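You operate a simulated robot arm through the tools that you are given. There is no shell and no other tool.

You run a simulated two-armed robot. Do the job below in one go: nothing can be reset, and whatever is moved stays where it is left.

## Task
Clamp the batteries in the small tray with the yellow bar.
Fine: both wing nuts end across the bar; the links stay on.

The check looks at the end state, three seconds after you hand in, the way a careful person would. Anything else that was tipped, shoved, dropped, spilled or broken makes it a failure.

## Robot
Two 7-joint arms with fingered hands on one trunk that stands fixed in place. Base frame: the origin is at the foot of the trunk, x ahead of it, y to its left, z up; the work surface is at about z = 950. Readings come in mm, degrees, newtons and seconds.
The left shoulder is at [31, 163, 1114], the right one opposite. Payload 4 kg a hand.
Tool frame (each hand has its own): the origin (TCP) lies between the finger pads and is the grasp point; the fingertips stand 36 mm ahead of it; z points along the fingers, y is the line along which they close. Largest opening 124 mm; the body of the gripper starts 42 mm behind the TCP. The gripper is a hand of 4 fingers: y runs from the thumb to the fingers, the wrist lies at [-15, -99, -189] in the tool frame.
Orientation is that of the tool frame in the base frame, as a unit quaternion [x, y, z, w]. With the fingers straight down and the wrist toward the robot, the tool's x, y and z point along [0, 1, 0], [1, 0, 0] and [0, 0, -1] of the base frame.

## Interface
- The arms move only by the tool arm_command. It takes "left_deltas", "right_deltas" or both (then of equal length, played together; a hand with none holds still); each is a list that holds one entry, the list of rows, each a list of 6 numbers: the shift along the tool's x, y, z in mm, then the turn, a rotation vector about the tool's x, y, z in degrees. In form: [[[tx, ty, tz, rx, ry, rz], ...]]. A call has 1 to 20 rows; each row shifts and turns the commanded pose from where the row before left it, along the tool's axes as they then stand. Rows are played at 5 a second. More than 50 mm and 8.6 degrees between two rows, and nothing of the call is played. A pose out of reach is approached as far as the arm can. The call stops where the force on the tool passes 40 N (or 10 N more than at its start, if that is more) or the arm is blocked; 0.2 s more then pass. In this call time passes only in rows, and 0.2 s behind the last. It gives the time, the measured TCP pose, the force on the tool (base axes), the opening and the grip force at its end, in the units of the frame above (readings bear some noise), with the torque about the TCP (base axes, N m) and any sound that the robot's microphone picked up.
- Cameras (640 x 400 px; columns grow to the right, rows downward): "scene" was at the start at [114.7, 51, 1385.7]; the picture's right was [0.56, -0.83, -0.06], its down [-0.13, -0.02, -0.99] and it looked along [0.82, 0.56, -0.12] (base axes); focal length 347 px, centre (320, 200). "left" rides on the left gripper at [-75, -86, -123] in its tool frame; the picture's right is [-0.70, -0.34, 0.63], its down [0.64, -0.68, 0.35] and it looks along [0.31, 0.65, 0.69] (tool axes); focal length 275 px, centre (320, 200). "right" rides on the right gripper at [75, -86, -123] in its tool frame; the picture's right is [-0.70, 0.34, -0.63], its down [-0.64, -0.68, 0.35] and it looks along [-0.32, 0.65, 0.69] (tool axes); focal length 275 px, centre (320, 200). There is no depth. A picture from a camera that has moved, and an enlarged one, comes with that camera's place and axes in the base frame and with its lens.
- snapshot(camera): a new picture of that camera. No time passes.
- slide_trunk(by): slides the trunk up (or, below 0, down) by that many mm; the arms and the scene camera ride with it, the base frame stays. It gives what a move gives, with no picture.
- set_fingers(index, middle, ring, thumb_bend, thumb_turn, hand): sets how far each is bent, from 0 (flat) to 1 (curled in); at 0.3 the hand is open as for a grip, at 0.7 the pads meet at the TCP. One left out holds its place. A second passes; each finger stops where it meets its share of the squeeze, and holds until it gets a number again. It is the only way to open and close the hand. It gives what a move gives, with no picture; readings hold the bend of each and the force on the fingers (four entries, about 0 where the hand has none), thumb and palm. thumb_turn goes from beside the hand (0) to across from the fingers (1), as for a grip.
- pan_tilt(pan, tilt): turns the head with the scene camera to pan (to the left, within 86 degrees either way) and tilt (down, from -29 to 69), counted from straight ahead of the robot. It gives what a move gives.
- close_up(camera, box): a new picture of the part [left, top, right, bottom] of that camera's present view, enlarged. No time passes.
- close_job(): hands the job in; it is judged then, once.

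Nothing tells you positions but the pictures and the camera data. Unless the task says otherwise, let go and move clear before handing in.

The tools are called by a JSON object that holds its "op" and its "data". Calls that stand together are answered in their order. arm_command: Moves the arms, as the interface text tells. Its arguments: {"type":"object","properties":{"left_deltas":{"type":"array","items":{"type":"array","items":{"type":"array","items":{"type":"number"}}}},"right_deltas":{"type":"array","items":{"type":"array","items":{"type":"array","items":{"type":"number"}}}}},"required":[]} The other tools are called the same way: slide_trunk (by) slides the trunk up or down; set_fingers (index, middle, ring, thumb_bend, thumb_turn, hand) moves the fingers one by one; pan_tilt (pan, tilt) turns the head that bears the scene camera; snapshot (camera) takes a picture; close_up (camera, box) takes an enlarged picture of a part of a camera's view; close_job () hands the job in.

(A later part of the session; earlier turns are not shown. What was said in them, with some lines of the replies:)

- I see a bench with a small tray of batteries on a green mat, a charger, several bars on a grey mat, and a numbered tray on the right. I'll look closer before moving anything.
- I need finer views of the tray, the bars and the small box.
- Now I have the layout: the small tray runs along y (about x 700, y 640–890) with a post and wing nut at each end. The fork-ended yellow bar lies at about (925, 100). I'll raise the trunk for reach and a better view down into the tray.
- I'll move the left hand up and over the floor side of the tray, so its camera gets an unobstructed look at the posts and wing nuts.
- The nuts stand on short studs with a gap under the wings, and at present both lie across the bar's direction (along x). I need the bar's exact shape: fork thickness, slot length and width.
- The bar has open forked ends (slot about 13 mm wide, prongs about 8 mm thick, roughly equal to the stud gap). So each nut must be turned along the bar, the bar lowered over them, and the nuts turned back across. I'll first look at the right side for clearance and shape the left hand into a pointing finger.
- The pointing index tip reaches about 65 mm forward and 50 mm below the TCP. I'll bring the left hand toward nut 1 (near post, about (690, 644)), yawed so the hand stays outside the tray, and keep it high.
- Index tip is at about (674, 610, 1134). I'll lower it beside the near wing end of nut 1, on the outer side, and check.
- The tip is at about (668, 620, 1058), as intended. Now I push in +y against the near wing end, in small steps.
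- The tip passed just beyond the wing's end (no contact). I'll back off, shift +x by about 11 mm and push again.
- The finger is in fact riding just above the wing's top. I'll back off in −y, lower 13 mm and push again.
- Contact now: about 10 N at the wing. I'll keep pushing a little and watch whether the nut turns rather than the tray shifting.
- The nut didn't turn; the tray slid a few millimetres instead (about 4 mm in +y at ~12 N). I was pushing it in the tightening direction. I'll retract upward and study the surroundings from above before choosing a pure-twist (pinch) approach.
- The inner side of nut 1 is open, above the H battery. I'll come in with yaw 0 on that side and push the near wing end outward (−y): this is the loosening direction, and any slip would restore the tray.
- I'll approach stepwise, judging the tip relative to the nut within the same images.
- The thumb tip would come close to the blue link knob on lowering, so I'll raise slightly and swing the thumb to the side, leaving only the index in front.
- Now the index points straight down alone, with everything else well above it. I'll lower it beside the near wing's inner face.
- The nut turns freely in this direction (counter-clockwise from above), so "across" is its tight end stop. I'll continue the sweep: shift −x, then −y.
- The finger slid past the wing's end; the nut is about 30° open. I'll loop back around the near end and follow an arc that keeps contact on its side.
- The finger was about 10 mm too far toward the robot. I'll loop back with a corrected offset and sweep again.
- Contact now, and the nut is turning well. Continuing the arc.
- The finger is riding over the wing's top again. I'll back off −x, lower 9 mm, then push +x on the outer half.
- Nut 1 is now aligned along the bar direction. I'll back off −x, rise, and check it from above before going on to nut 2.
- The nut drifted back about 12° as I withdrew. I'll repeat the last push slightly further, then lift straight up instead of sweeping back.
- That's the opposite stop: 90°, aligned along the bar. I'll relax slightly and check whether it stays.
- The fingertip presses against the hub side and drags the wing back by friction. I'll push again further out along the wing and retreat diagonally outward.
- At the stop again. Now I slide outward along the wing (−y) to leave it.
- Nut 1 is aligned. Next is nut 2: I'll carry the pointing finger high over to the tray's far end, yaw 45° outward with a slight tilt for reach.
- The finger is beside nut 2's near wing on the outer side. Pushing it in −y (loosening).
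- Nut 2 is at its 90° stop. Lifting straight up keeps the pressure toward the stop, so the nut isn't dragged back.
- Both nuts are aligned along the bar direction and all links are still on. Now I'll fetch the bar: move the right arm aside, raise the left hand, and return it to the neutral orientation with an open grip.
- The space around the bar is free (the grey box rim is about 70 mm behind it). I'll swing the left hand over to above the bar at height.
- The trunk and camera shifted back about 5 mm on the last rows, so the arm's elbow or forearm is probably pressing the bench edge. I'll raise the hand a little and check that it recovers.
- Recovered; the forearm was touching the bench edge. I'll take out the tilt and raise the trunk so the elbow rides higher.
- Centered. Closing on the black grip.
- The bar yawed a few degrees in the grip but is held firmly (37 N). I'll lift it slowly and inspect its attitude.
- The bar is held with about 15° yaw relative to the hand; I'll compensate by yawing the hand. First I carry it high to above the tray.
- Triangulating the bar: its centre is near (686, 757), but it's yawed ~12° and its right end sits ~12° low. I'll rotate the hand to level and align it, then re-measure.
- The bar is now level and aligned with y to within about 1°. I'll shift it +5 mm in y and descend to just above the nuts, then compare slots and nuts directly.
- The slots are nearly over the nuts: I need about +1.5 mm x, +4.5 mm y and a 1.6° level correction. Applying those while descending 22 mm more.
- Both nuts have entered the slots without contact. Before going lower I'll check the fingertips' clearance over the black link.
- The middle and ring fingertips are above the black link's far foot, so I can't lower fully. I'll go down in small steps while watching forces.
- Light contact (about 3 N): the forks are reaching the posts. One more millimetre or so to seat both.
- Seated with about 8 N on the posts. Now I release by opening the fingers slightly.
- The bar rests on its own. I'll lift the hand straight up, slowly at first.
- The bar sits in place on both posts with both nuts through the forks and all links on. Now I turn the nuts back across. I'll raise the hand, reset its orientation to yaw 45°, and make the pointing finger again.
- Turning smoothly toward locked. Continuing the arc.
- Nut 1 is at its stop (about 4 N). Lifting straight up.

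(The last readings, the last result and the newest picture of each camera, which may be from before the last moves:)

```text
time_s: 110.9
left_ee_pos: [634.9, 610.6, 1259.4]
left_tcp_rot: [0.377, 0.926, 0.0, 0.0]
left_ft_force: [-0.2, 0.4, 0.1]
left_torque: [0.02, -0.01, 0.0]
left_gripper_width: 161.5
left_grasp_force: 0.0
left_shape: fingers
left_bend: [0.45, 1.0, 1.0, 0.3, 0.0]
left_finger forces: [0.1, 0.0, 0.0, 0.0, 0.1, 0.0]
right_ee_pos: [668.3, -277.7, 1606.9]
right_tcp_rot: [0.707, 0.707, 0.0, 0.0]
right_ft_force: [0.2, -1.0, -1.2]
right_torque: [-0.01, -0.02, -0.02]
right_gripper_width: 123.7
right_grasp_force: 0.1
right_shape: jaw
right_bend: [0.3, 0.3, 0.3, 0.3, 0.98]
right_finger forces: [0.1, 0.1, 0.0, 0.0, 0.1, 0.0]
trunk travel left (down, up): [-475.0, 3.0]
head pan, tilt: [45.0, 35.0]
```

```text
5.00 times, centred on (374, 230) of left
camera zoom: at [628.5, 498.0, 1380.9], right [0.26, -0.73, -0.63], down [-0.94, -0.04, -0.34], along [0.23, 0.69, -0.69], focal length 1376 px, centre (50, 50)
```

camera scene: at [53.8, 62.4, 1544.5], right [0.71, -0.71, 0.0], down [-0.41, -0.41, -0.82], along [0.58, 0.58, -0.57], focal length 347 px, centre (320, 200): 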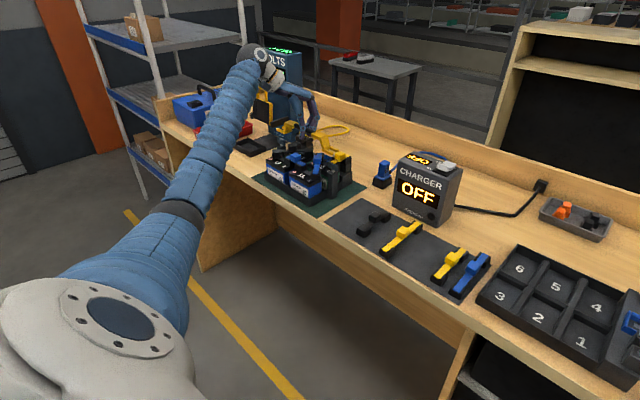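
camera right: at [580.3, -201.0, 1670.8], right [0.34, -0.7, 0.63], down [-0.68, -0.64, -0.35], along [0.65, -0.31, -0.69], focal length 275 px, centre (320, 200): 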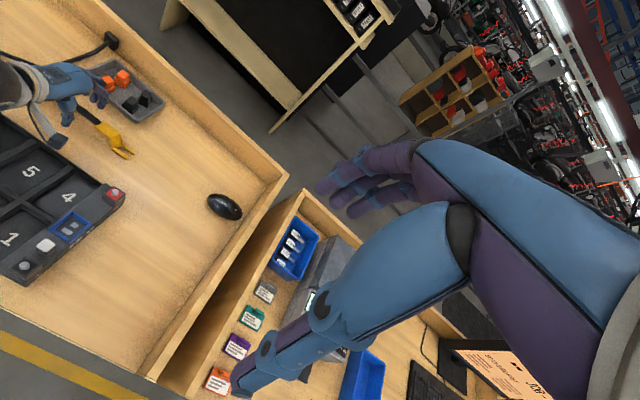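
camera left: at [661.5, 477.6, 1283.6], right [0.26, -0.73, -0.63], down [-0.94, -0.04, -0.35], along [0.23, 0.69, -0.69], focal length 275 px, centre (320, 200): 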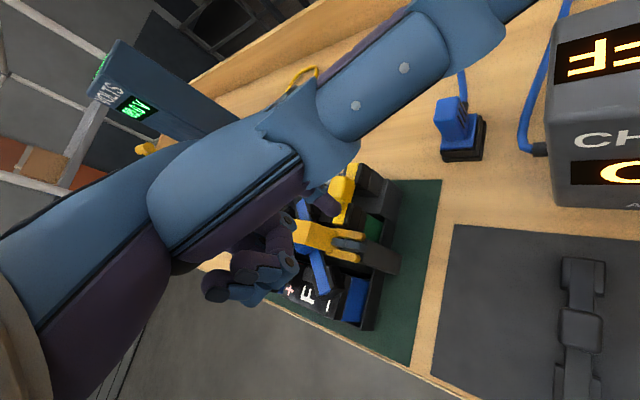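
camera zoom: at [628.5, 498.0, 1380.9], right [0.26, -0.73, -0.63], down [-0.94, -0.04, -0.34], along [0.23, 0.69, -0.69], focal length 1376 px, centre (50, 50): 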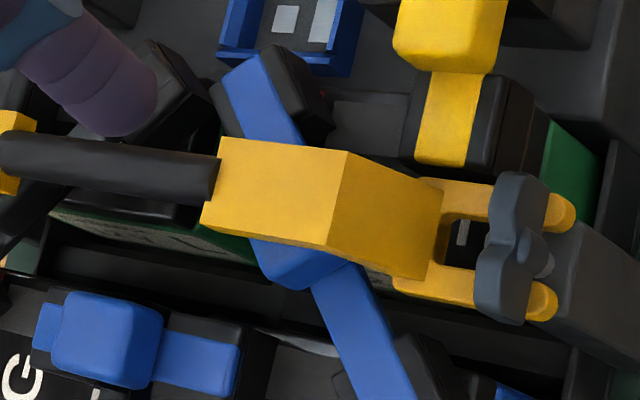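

Nut 1 is properly across both prongs. Now nut 2: I'll carry the finger high to the far end.

{"op": "arm_command", "data": {"left_deltas": [[[26, 26.4, 0, 0, 0, 0], [26, 26.4, 0, 0, 0, 0], [26, 26.4, 0, 0, 0, 0], [26, 26.4, 0, 0, 0, 0], [26, 26.4, 0, 0, 0, 0], [26, 26.4, 0, 0, 0, 0], [26, 26.4, 0, 0, 0, 0], [0, 0, 35, 0, 0, 0], [0, 0, 35, 0, 0, 0], [0, 0, 25, 0, 0, 0]]]}}

{"op": "close_up", "data": {"camera": "scene", "box": [250, 90, 320, 150]}}

{"op": "close_up", "data": {"camera": "left", "box": [310, 170, 438, 250]}}

{"op": "snapshot", "data": {"camera": "left"}}

```text
time_s: 113.1
left_ee_pos: [633.0, 871.8, 1163.7]
left_tcp_rot: [0.376, 0.927, 0.0, 0.0]
left_ft_force: [0.3, 0.4, -0.4]
left_torque: [0.0, -0.02, 0.05]
left_gripper_width: 161.7
left_grasp_force: 0.0
left_shape: fingers
left_bend: [0.45, 1.0, 1.0, 0.3, 0.0]
left_finger forces: [0.1, 0.0, 0.0, 0.0, 0.0, 0.1]
right_ee_pos: [668.3, -275.7, 1606.3]
right_tcp_rot: [0.707, 0.707, -0.001, 0.001]
right_ft_force: [-0.3, -0.8, 0.5]
right_torque: [0.0, 0.0, -0.02]
right_gripper_width: 123.8
right_grasp_force: 0.1
right_shape: jaw
right_bend: [0.3, 0.3, 0.3, 0.3, 0.98]
right_finger forces: [0.0, 0.0, 0.1, 0.0, 0.0, 0.0]
trunk travel left (down, up): [-475.0, 3.0]
head pan, tilt: [45.0, 35.0]
```

```text
6.67 times, centred on (285, 120) of scene
camera zoom: at [53.7, 62.3, 1544.5], right [0.71, -0.71, 0.0], down [-0.41, -0.41, -0.82], along [0.58, 0.58, -0.57], focal length 2314 px, centre (553, 733)
```

zoom: 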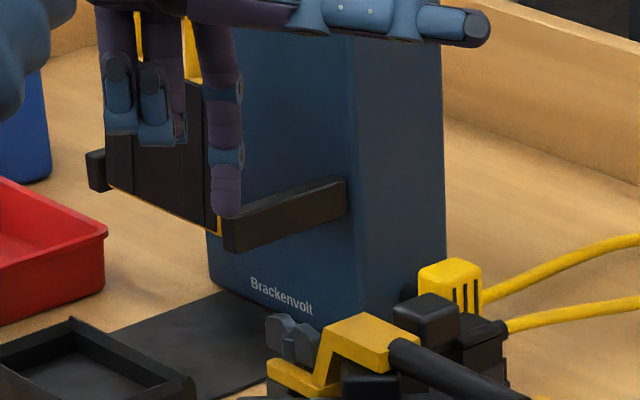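

```text
5.00 times, centred on (374, 210) of left
camera zoom: at [626.4, 758.3, 1284.3], right [0.26, -0.73, -0.63], down [-0.94, -0.04, -0.35], along [0.23, 0.69, -0.69], focal length 1376 px, centre (50, 150)
```

zoom: 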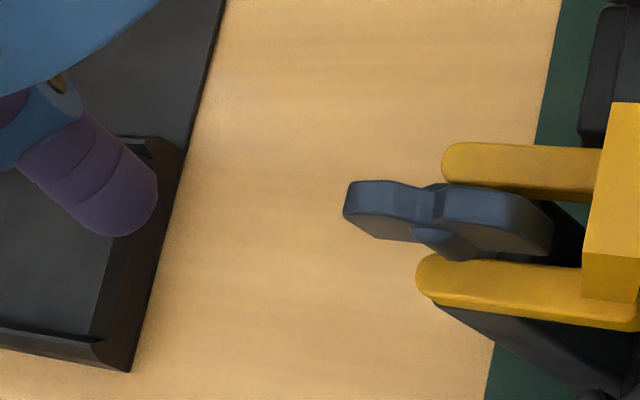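

```text
taken
camera left: at [626.4, 758.3, 1284.3], right [0.26, -0.73, -0.63], down [-0.94, -0.04, -0.35], along [0.23, 0.69, -0.69], focal length 275 px, centre (320, 200)
```

left: 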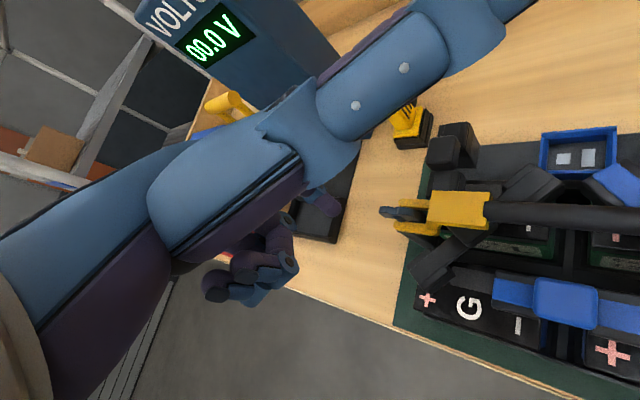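

{"op": "arm_command", "data": {"left_deltas": [[[-0.5, 2.3, 25, 0, 0, 0], [-0.5, 2.3, 25, 0, 0, 0], [-0.5, 2.3, 19, 0, 0, 0]]]}}

{"op": "close_up", "data": {"camera": "scene", "box": [270, 115, 310, 150]}}

{"op": "close_up", "data": {"camera": "left", "box": [310, 170, 406, 230]}}

```text
time_s: 113.9
left_ee_pos: [636.4, 875.0, 1093.1]
left_tcp_rot: [0.376, 0.927, 0.0, -0.001]
left_ft_force: [0.6, 0.2, 1.2]
left_torque: [0.03, -0.03, 0.03]
left_gripper_width: 161.6
left_grasp_force: 0.0
left_shape: fingers
left_bend: [0.45, 1.0, 1.0, 0.3, 0.0]
left_finger forces: [0.1, 0.0, 0.1, 0.0, 0.0, 0.1]
right_ee_pos: [668.3, -276.1, 1606.7]
right_tcp_rot: [0.707, 0.707, 0.0, 0.001]
right_ft_force: [0.3, 0.7, 0.1]
right_torque: [-0.01, -0.03, 0.0]
right_gripper_width: 123.8
right_grasp_force: 0.1
right_shape: jaw
right_bend: [0.3, 0.3, 0.3, 0.3, 0.98]
right_finger forces: [0.0, 0.0, 0.1, 0.0, 0.0, 0.0]
trunk travel left (down, up): [-475.0, 3.0]
head pan, tilt: [45.0, 35.0]
```

```text
11.43 times, centred on (290, 132) of scene
camera zoom: at [53.7, 62.1, 1544.5], right [0.71, -0.71, 0.0], down [-0.41, -0.41, -0.82], along [0.58, 0.58, -0.57], focal length 3967 px, centre (663, 971)
```

zoom: 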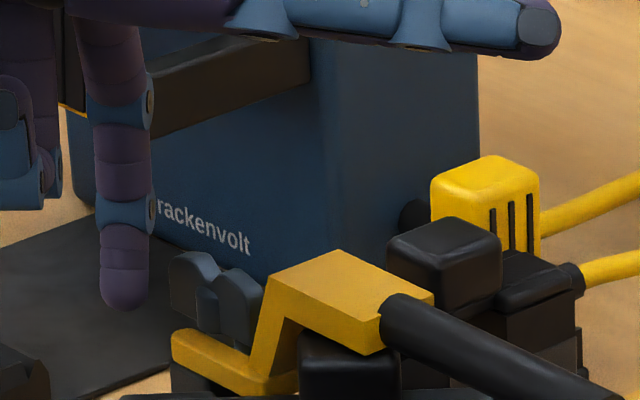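

```text
6.67 times, centred on (358, 200) of left
camera zoom: at [630.8, 761.9, 1215.0], right [0.26, -0.73, -0.63], down [-0.94, -0.04, -0.35], along [0.23, 0.69, -0.69], focal length 1835 px, centre (67, 200)
```

zoom: 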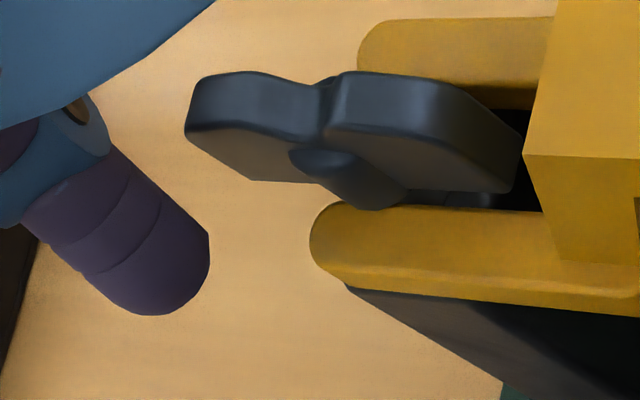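

{"op": "arm_command", "data": {"left_deltas": [[[-4.5, -4.6, 0, 0, 0, 0], [-2.87, 2.78, 0, 0, 0, 0], [-2.15, 2.09, 0, 0, 0, 0], [-2.15, 2.09, 0, 0, 0, 0]]]}}

{"op": "close_up", "data": {"camera": "scene", "box": [270, 115, 310, 150]}}

{"op": "close_up", "data": {"camera": "left", "box": [310, 170, 406, 230]}}

```text
time_s: 114.9
left_ee_pos: [647.4, 868.6, 1095.9]
left_tcp_rot: [0.376, 0.927, -0.001, 0.0]
left_ft_force: [-1.4, 1.3, 0.5]
left_torque: [0.03, 0.03, 0.02]
left_gripper_width: 161.5
left_grasp_force: 0.6
left_shape: fingers
left_bend: [0.45, 1.0, 1.0, 0.3, 0.0]
left_finger forces: [0.6, 0.0, 0.1, 0.0, 0.0, 0.0]
right_ee_pos: [668.1, -276.5, 1607.3]
right_tcp_rot: [0.707, 0.707, -0.001, 0.0]
right_ft_force: [0.4, 0.0, 0.8]
right_torque: [-0.02, 0.03, -0.03]
right_gripper_width: 123.7
right_grasp_force: 0.1
right_shape: jaw
right_bend: [0.3, 0.3, 0.3, 0.3, 0.98]
right_finger forces: [0.0, 0.1, 0.1, 0.1, 0.0, 0.0]
trunk travel left (down, up): [-475.0, 3.0]
head pan, tilt: [45.0, 35.0]
```

```text
11.43 times, centred on (290, 132) of scene
camera zoom: at [53.8, 61.9, 1544.6], right [0.71, -0.71, 0.0], down [-0.41, -0.41, -0.82], along [0.58, 0.58, -0.57], focal length 3967 px, centre (663, 971)
```

zoom: 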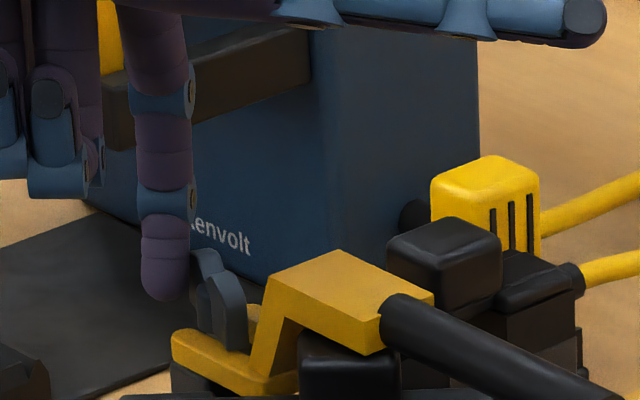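

```text
6.67 times, centred on (358, 200) of left
camera zoom: at [641.1, 756.0, 1216.9], right [0.26, -0.73, -0.63], down [-0.94, -0.04, -0.35], along [0.23, 0.69, -0.69], focal length 1835 px, centre (67, 200)
```

zoom: 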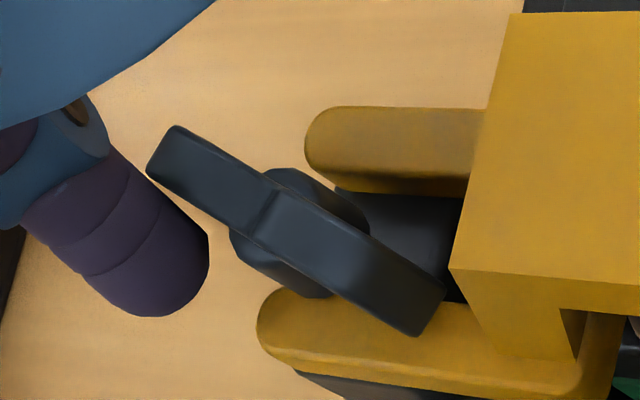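

{"op": "arm_command", "data": {"left_deltas": [[[-3.59, 3.48, 1, 0, 0, 0], [-4.0, 2.48, 1, 0, 0, 0], [-4.3, 1.2, 0, 0, 0, 0]]]}}

{"op": "close_up", "data": {"camera": "scene", "box": [270, 115, 310, 150]}}

{"op": "close_up", "data": {"camera": "left", "box": [310, 170, 406, 230]}}

```text
time_s: 115.7
left_ee_pos: [659.4, 865.6, 1092.9]
left_tcp_rot: [0.376, 0.927, 0.0, 0.0]
left_ft_force: [-0.7, -0.2, -0.2]
left_torque: [0.0, 0.05, 0.02]
left_gripper_width: 161.7
left_grasp_force: 0.1
left_shape: fingers
left_bend: [0.45, 1.0, 1.0, 0.3, 0.0]
left_finger forces: [0.2, 0.0, 0.0, 0.0, 0.0, 0.0]
right_ee_pos: [667.7, -276.5, 1608.3]
right_tcp_rot: [0.707, 0.707, 0.001, 0.0]
right_ft_force: [0.1, -0.4, 0.3]
right_torque: [0.01, 0.01, 0.02]
right_gripper_width: 123.9
right_grasp_force: 0.0
right_shape: jaw
right_bend: [0.3, 0.3, 0.3, 0.3, 0.98]
right_finger forces: [0.0, 0.0, 0.0, 0.1, 0.1, 0.1]
trunk travel left (down, up): [-475.0, 3.0]
head pan, tilt: [45.0, 35.0]
```

```text
11.43 times, centred on (290, 132) of scene
camera zoom: at [53.6, 62.0, 1544.6], right [0.71, -0.71, 0.0], down [-0.41, -0.41, -0.82], along [0.58, 0.58, -0.57], focal length 3967 px, centre (663, 971)
```

zoom: 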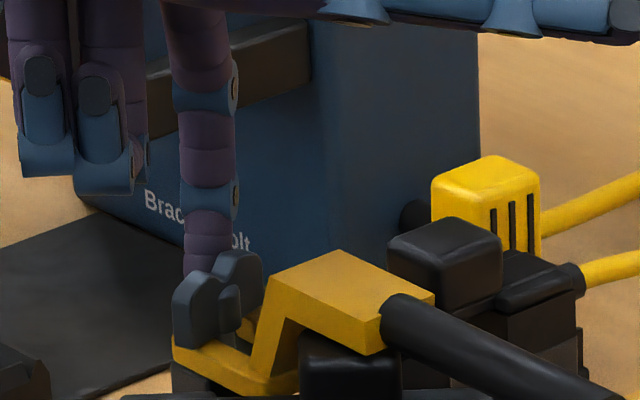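

```text
6.67 times, centred on (358, 200) of left
camera zoom: at [653.7, 752.8, 1215.0], right [0.26, -0.73, -0.63], down [-0.94, -0.04, -0.35], along [0.23, 0.69, -0.69], focal length 1835 px, centre (67, 200)
```

zoom: 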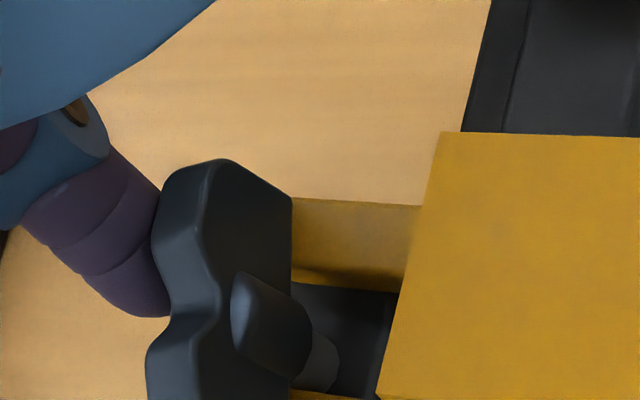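

{"op": "arm_command", "data": {"left_deltas": [[[-2.8, 0, 0, 0, 0, 0], [-1.39, -1.44, 0, 0, 0, 0]]]}}

{"op": "close_up", "data": {"camera": "scene", "box": [270, 115, 310, 150]}}

{"op": "close_up", "data": {"camera": "left", "box": [310, 170, 406, 230]}}

```text
time_s: 116.3
left_ee_pos: [660.2, 863.5, 1093.6]
left_tcp_rot: [0.377, 0.926, 0.001, 0.0]
left_ft_force: [-0.2, 0.1, -0.4]
left_torque: [0.05, 0.04, 0.05]
left_gripper_width: 162.1
left_grasp_force: 0.5
left_shape: fingers
left_bend: [0.44, 1.0, 1.0, 0.3, 0.0]
left_finger forces: [1.0, 0.0, 0.0, 0.0, 0.0, 0.0]
right_ee_pos: [667.2, -276.6, 1607.4]
right_tcp_rot: [0.707, 0.707, 0.0, 0.0]
right_ft_force: [0.4, -0.7, -0.1]
right_torque: [-0.01, 0.01, 0.01]
right_gripper_width: 123.6
right_grasp_force: 0.0
right_shape: jaw
right_bend: [0.3, 0.3, 0.3, 0.3, 0.98]
right_finger forces: [0.0, 0.0, 0.0, 0.0, 0.0, 0.0]
trunk travel left (down, up): [-475.0, 3.0]
head pan, tilt: [45.0, 35.0]
```

```text
11.43 times, centred on (290, 132) of scene
camera zoom: at [53.6, 62.2, 1544.5], right [0.71, -0.71, 0.0], down [-0.41, -0.41, -0.82], along [0.58, 0.58, -0.57], focal length 3967 px, centre (663, 971)
```

zoom: 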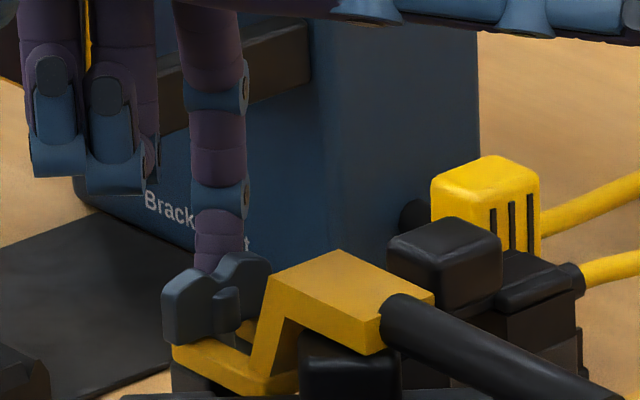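

```text
6.67 times, centred on (358, 200) of left
camera zoom: at [655.1, 749.3, 1215.5], right [0.26, -0.73, -0.63], down [-0.94, -0.04, -0.35], along [0.23, 0.69, -0.69], focal length 1835 px, centre (67, 200)
```

zoom: 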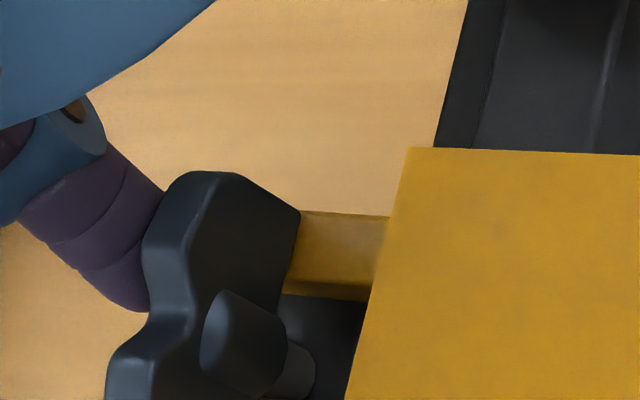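

{"op": "arm_command", "data": {"left_deltas": [[[-1.39, -1.44, 0, 0, 0, 0], [-0.7, -0.72, 0, 0, 0, 0]]]}}

{"op": "close_up", "data": {"camera": "scene", "box": [270, 115, 310, 150]}}

```text
time_s: 116.9
left_ee_pos: [659.9, 859.1, 1093.6]
left_tcp_rot: [0.376, 0.927, 0.0, 0.0]
left_ft_force: [-1.4, 3.9, 0.5]
left_torque: [0.15, 0.02, 0.2]
left_gripper_width: 163.0
left_grasp_force: 1.9
left_shape: fingers
left_bend: [0.44, 1.0, 1.0, 0.3, 0.0]
left_finger forces: [3.7, 0.1, 0.0, 0.1, 0.1, 0.0]
right_ee_pos: [667.4, -276.4, 1607.8]
right_tcp_rot: [0.707, 0.707, 0.0, 0.0]
right_ft_force: [-0.1, -0.5, -0.5]
right_torque: [-0.03, 0.03, 0.0]
right_gripper_width: 123.7
right_grasp_force: 0.0
right_shape: jaw
right_bend: [0.3, 0.3, 0.3, 0.3, 0.98]
right_finger forces: [0.0, 0.1, 0.0, 0.0, 0.0, 0.0]
trunk travel left (down, up): [-475.0, 3.0]
head pan, tilt: [45.0, 35.0]
```

```text
11.43 times, centred on (290, 132) of scene
camera zoom: at [53.3, 62.5, 1544.6], right [0.71, -0.71, 0.0], down [-0.41, -0.41, -0.82], along [0.58, 0.58, -0.57], focal length 3967 px, centre (663, 971)
```

zoom: 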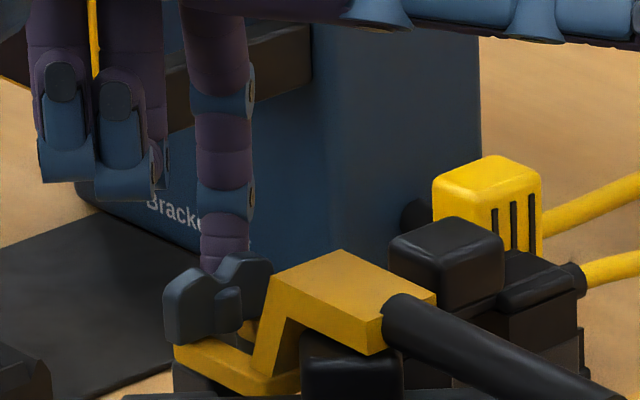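

Nut 2 is at its stop (about 4 N). Lifting straight up and clear.

{"op": "arm_command", "data": {"left_deltas": [[[0, 0, -12, 0, 0, 0], [0, 0, -15, 0, 0, 0], [0, 0, -30, 0, 0, 0], [0, 0, -40, 0, 0, 0], [0, 0, -40, 0, 0, 0], [0, 0, -40, 0, 0, 0]]]}}

{"op": "close_up", "data": {"camera": "left", "box": [340, 190, 500, 290]}}

{"op": "close_up", "data": {"camera": "scene", "box": [270, 110, 370, 190]}}

{"op": "close_up", "data": {"camera": "scene", "box": [280, 125, 310, 155]}}

{"op": "close_up", "data": {"camera": "scene", "box": [325, 145, 355, 175]}}

```text
time_s: 118.3
left_ee_pos: [662.3, 859.2, 1268.6]
left_tcp_rot: [0.376, 0.927, -0.001, 0.0]
left_ft_force: [-0.2, -0.3, -0.9]
left_torque: [0.04, -0.02, 0.02]
left_gripper_width: 161.7
left_grasp_force: 0.0
left_shape: fingers
left_bend: [0.45, 1.0, 1.0, 0.3, 0.0]
left_finger forces: [0.0, 0.0, 0.1, 0.1, 0.0, 0.0]
right_ee_pos: [668.3, -275.1, 1607.1]
right_tcp_rot: [0.707, 0.707, 0.0, 0.0]
right_ft_force: [-0.1, 0.7, -1.0]
right_torque: [0.02, -0.01, 0.03]
right_gripper_width: 123.7
right_grasp_force: 0.0
right_shape: jaw
right_bend: [0.3, 0.3, 0.3, 0.3, 0.98]
right_finger forces: [0.0, 0.0, 0.1, 0.1, 0.1, 0.0]
trunk travel left (down, up): [-475.0, 3.0]
head pan, tilt: [45.0, 35.0]
```

```text
4.00 times, centred on (420, 240) of left
camera zoom: at [656.4, 745.1, 1391.5], right [0.26, -0.73, -0.63], down [-0.94, -0.04, -0.34], along [0.23, 0.69, -0.69], focal length 1101 px, centre (-80, 40)
```

zoom: 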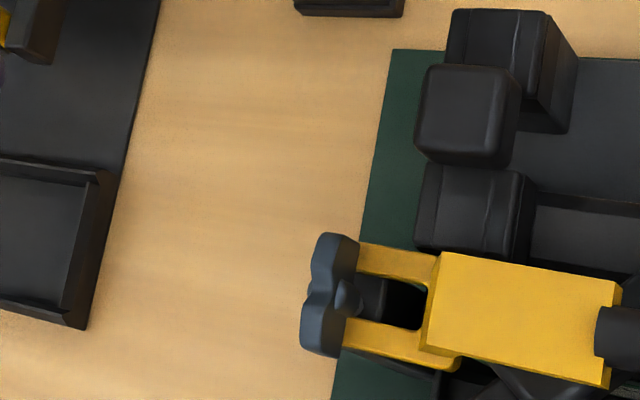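

```text
5.00 times, centred on (320, 150) of scene
camera zoom: at [53.7, 61.4, 1544.6], right [0.71, -0.71, 0.0], down [-0.41, -0.41, -0.82], along [0.58, 0.58, -0.57], focal length 1736 px, centre (320, 450)
```

zoom: 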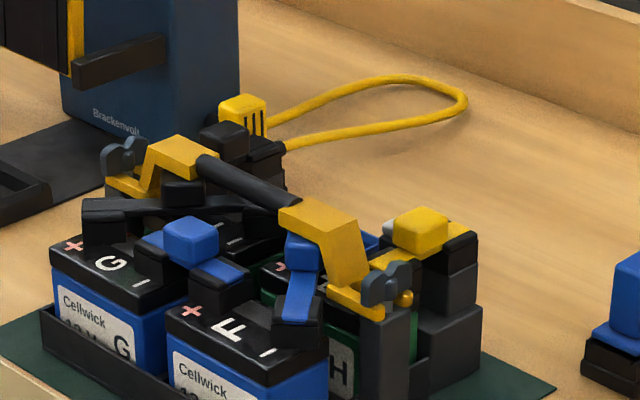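

```text
13.33 times, centred on (295, 140) of scene
camera zoom: at [53.7, 61.4, 1544.6], right [0.71, -0.71, 0.0], down [-0.41, -0.41, -0.82], along [0.58, 0.58, -0.57], focal length 4628 px, centre (653, 1000)
```

zoom: 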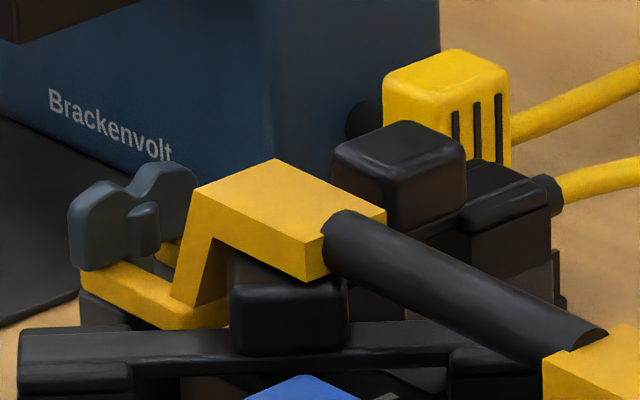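

```text
13.33 times, centred on (340, 160) of scene
camera zoom: at [53.7, 61.4, 1544.6], right [0.71, -0.71, 0.0], down [-0.41, -0.41, -0.82], along [0.58, 0.58, -0.57], focal length 4628 px, centre (53, 733)
```

zoom: 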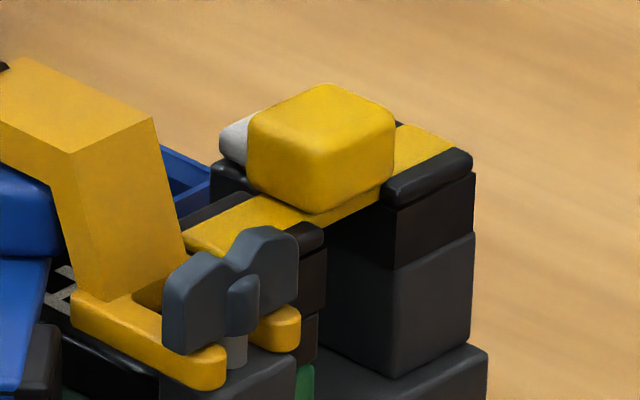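

Both wing nuts now lie across the fork ends, the bar sits on both posts, and all links are on. I'll move the hand clear and make a final overall check.

{"op": "arm_command", "data": {"left_deltas": [[[0, 0, -30, 0, 0, 0], [-4, -42, -8, 0, 0, 0], [-4, -42, -8, 0, 0, 0], [-4, -42, -8, 0, 0, 0], [-4, -42, -8, 0, 0, 0], [-4, -42, -8, 0, 0, 0], [-4, -42, -8, 0, 0, 0], [-4, -42, -8, 0, 0, 0]]]}}

{"op": "set_fingers", "data": {"hand": "left", "index": 0.3, "middle": 0.3, "ring": 0.3, "thumb_bend": 0.3, "thumb_turn": 1}}

{"op": "snapshot", "data": {"camera": "scene"}}

{"op": "close_up", "data": {"camera": "scene", "box": [260, 110, 370, 220]}}

{"op": "snapshot", "data": {"camera": "left"}}

{"op": "snapshot", "data": {"camera": "right"}}

```text
time_s: 120.1
left_ee_pos: [477.8, 626.9, 1358.5]
left_tcp_rot: [0.377, 0.926, 0.0, 0.0]
left_ft_force: [0.3, -0.4, 0.1]
left_torque: [0.0, -0.02, 0.01]
left_gripper_width: 161.6
left_grasp_force: 0.1
left_shape: fingers
left_bend: [0.45, 1.0, 1.0, 0.3, 0.0]
left_finger forces: [0.0, 0.1, 0.1, 0.1, 0.0, 0.0]
right_ee_pos: [667.6, -277.9, 1607.0]
right_tcp_rot: [0.707, 0.707, 0.0, 0.0]
right_ft_force: [1.0, 0.6, -0.1]
right_torque: [0.04, -0.01, 0.0]
right_gripper_width: 123.7
right_grasp_force: 0.0
right_shape: jaw
right_bend: [0.3, 0.3, 0.3, 0.3, 0.98]
right_finger forces: [0.0, 0.0, 0.1, 0.0, 0.0, 0.1]
trunk travel left (down, up): [-475.0, 3.0]
head pan, tilt: [45.0, 35.0]
```

```text
time_s: 121.1
left_ee_pos: [478.8, 629.2, 1358.3]
left_tcp_rot: [0.377, 0.926, 0.0, 0.0]
left_ft_force: [0.2, -0.2, 0.0]
left_torque: [-0.01, 0.02, -0.01]
left_gripper_width: 122.9
left_grasp_force: 0.0
left_shape: fingers
left_bend: [0.3, 0.3, 0.3, 0.3, 0.97]
left_finger forces: [0.0, 0.0, 0.0, 0.0, 0.1, 0.0]
right_ee_pos: [668.4, -275.9, 1606.2]
right_tcp_rot: [0.707, 0.707, 0.0, 0.0]
right_ft_force: [0.2, -0.4, 0.7]
right_torque: [-0.02, 0.02, 0.0]
right_gripper_width: 123.7
right_grasp_force: 0.0
right_shape: jaw
right_bend: [0.3, 0.3, 0.3, 0.3, 0.98]
right_finger forces: [0.1, 0.1, 0.1, 0.1, 0.0, 0.0]
trunk travel left (down, up): [-475.0, 3.0]
head pan, tilt: [45.0, 35.0]
```

```text
taken
camera scene: at [53.1, 61.9, 1544.6], right [0.71, -0.71, 0.0], down [-0.41, -0.41, -0.82], along [0.58, 0.58, -0.57], focal length 347 px, centre (320, 200)
```

scene: 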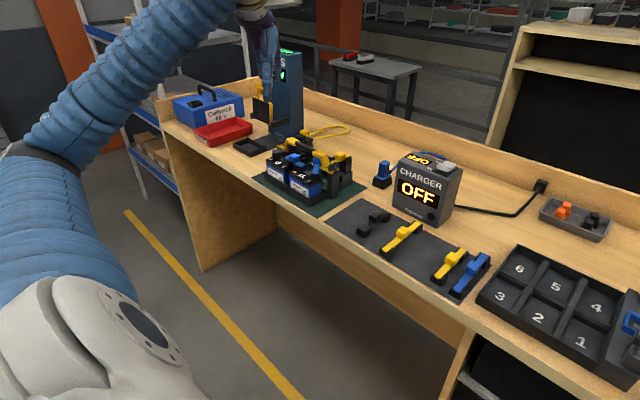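

```text
3.64 times, centred on (315, 165) of scene
camera zoom: at [53.1, 61.9, 1544.6], right [0.71, -0.71, 0.0], down [-0.41, -0.41, -0.82], along [0.58, 0.58, -0.57], focal length 1262 px, centre (338, 327)
```

zoom: 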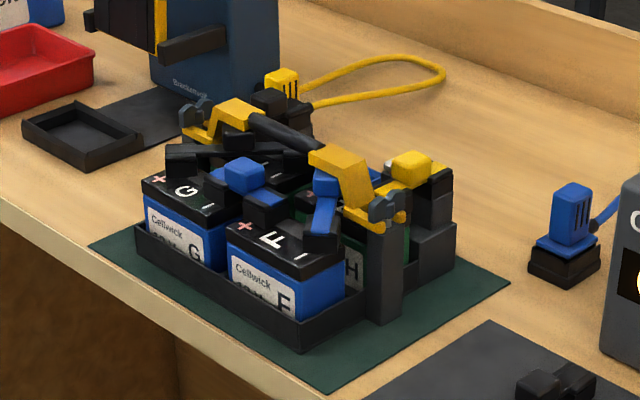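

```text
taken
camera left: at [473.0, 515.3, 1479.7], right [0.26, -0.73, -0.63], down [-0.94, -0.04, -0.35], along [0.23, 0.69, -0.69], focal length 275 px, centre (320, 200)
```

left: 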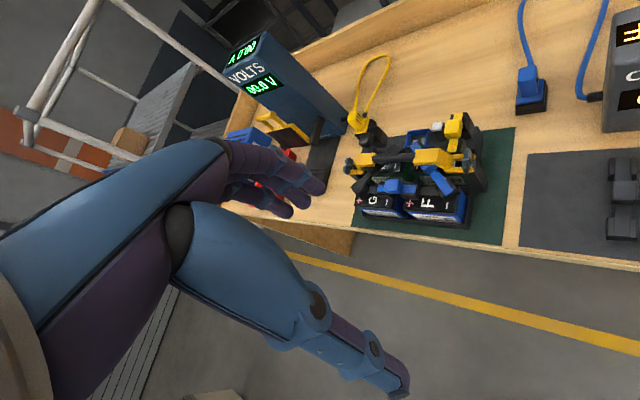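

```text
taken
camera right: at [582.3, -200.1, 1729.2], right [0.34, -0.7, 0.63], down [-0.68, -0.64, -0.35], along [0.65, -0.32, -0.69], focal length 275 px, centre (320, 200)
```

right: 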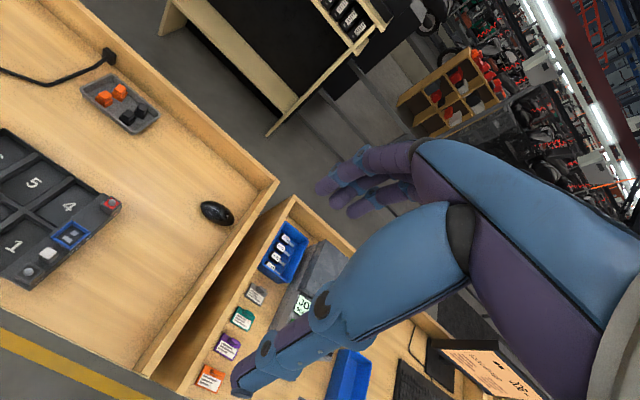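

{"op": "close_up", "data": {"camera": "left", "box": [335, 100, 495, 230]}}

{"op": "close_up", "data": {"camera": "left", "box": [340, 140, 400, 190]}}

{"op": "close_up", "data": {"camera": "left", "box": [430, 130, 490, 180]}}

```text
3.08 times, centred on (415, 165) of left
camera zoom: at [473.0, 515.3, 1479.7], right [0.26, -0.73, -0.63], down [-0.94, -0.04, -0.35], along [0.23, 0.69, -0.69], focal length 847 px, centre (28, 308)
```

zoom: 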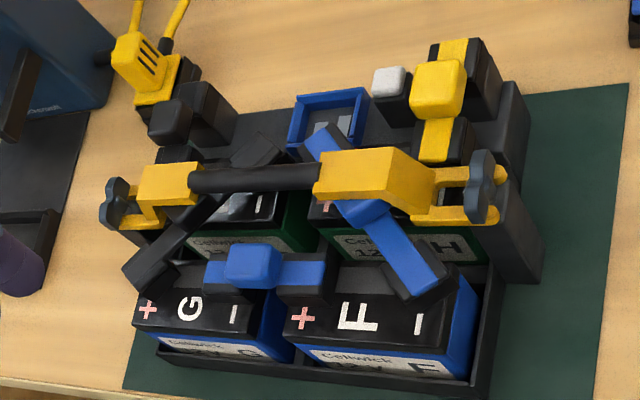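

```text
8.00 times, centred on (370, 165) of left
camera zoom: at [473.0, 515.3, 1479.7], right [0.26, -0.73, -0.63], down [-0.94, -0.04, -0.35], along [0.23, 0.69, -0.69], focal length 2202 px, centre (-80, 480)
```

zoom: 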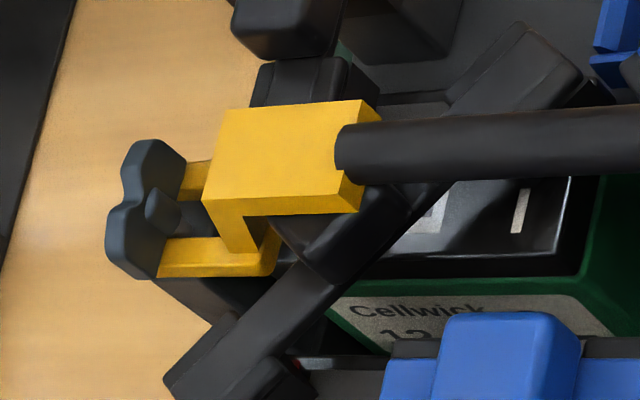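

```text
8.00 times, centred on (460, 155) of left
camera zoom: at [473.0, 515.3, 1479.7], right [0.26, -0.73, -0.63], down [-0.94, -0.04, -0.35], along [0.23, 0.69, -0.69], focal length 2202 px, centre (-800, 560)
```

zoom: 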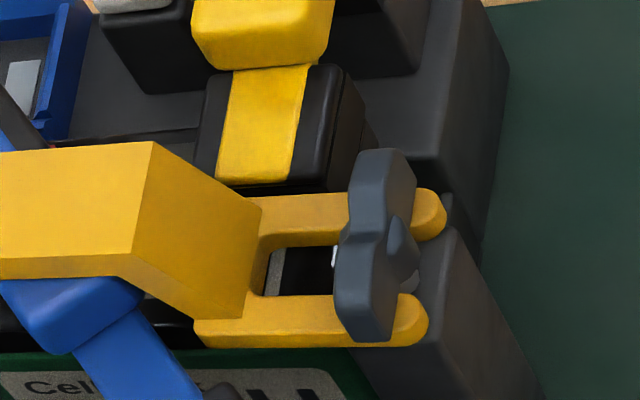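

Final check: the yellow bar spans the small tray with both forks under their wing nuts. Both nuts are turned across the bar, every link is on, nothing else looks disturbed, and the hands are clear. Handing in.

{"op": "close_job", "data": {}}

```text
The job is handed in.
```

The batteries in the small tray are now clamped with the yellow bar. The bar rests on both posts, and both wing nuts are turned across its fork ends, up against their stops. In the final pictures all the links are still on and nothing else looks disturbed. Both hands are clear, and the job is handed in.

- **Tray shift:** on my first attempt I pushed a nut the wrong way, and the tray slid about 3–4 mm to the left. I left it there.
- **Bench contact:** the left forearm pressed briefly against the bench edge while I reached for the bar. I backed off and raised the trunk before picking the bar up.
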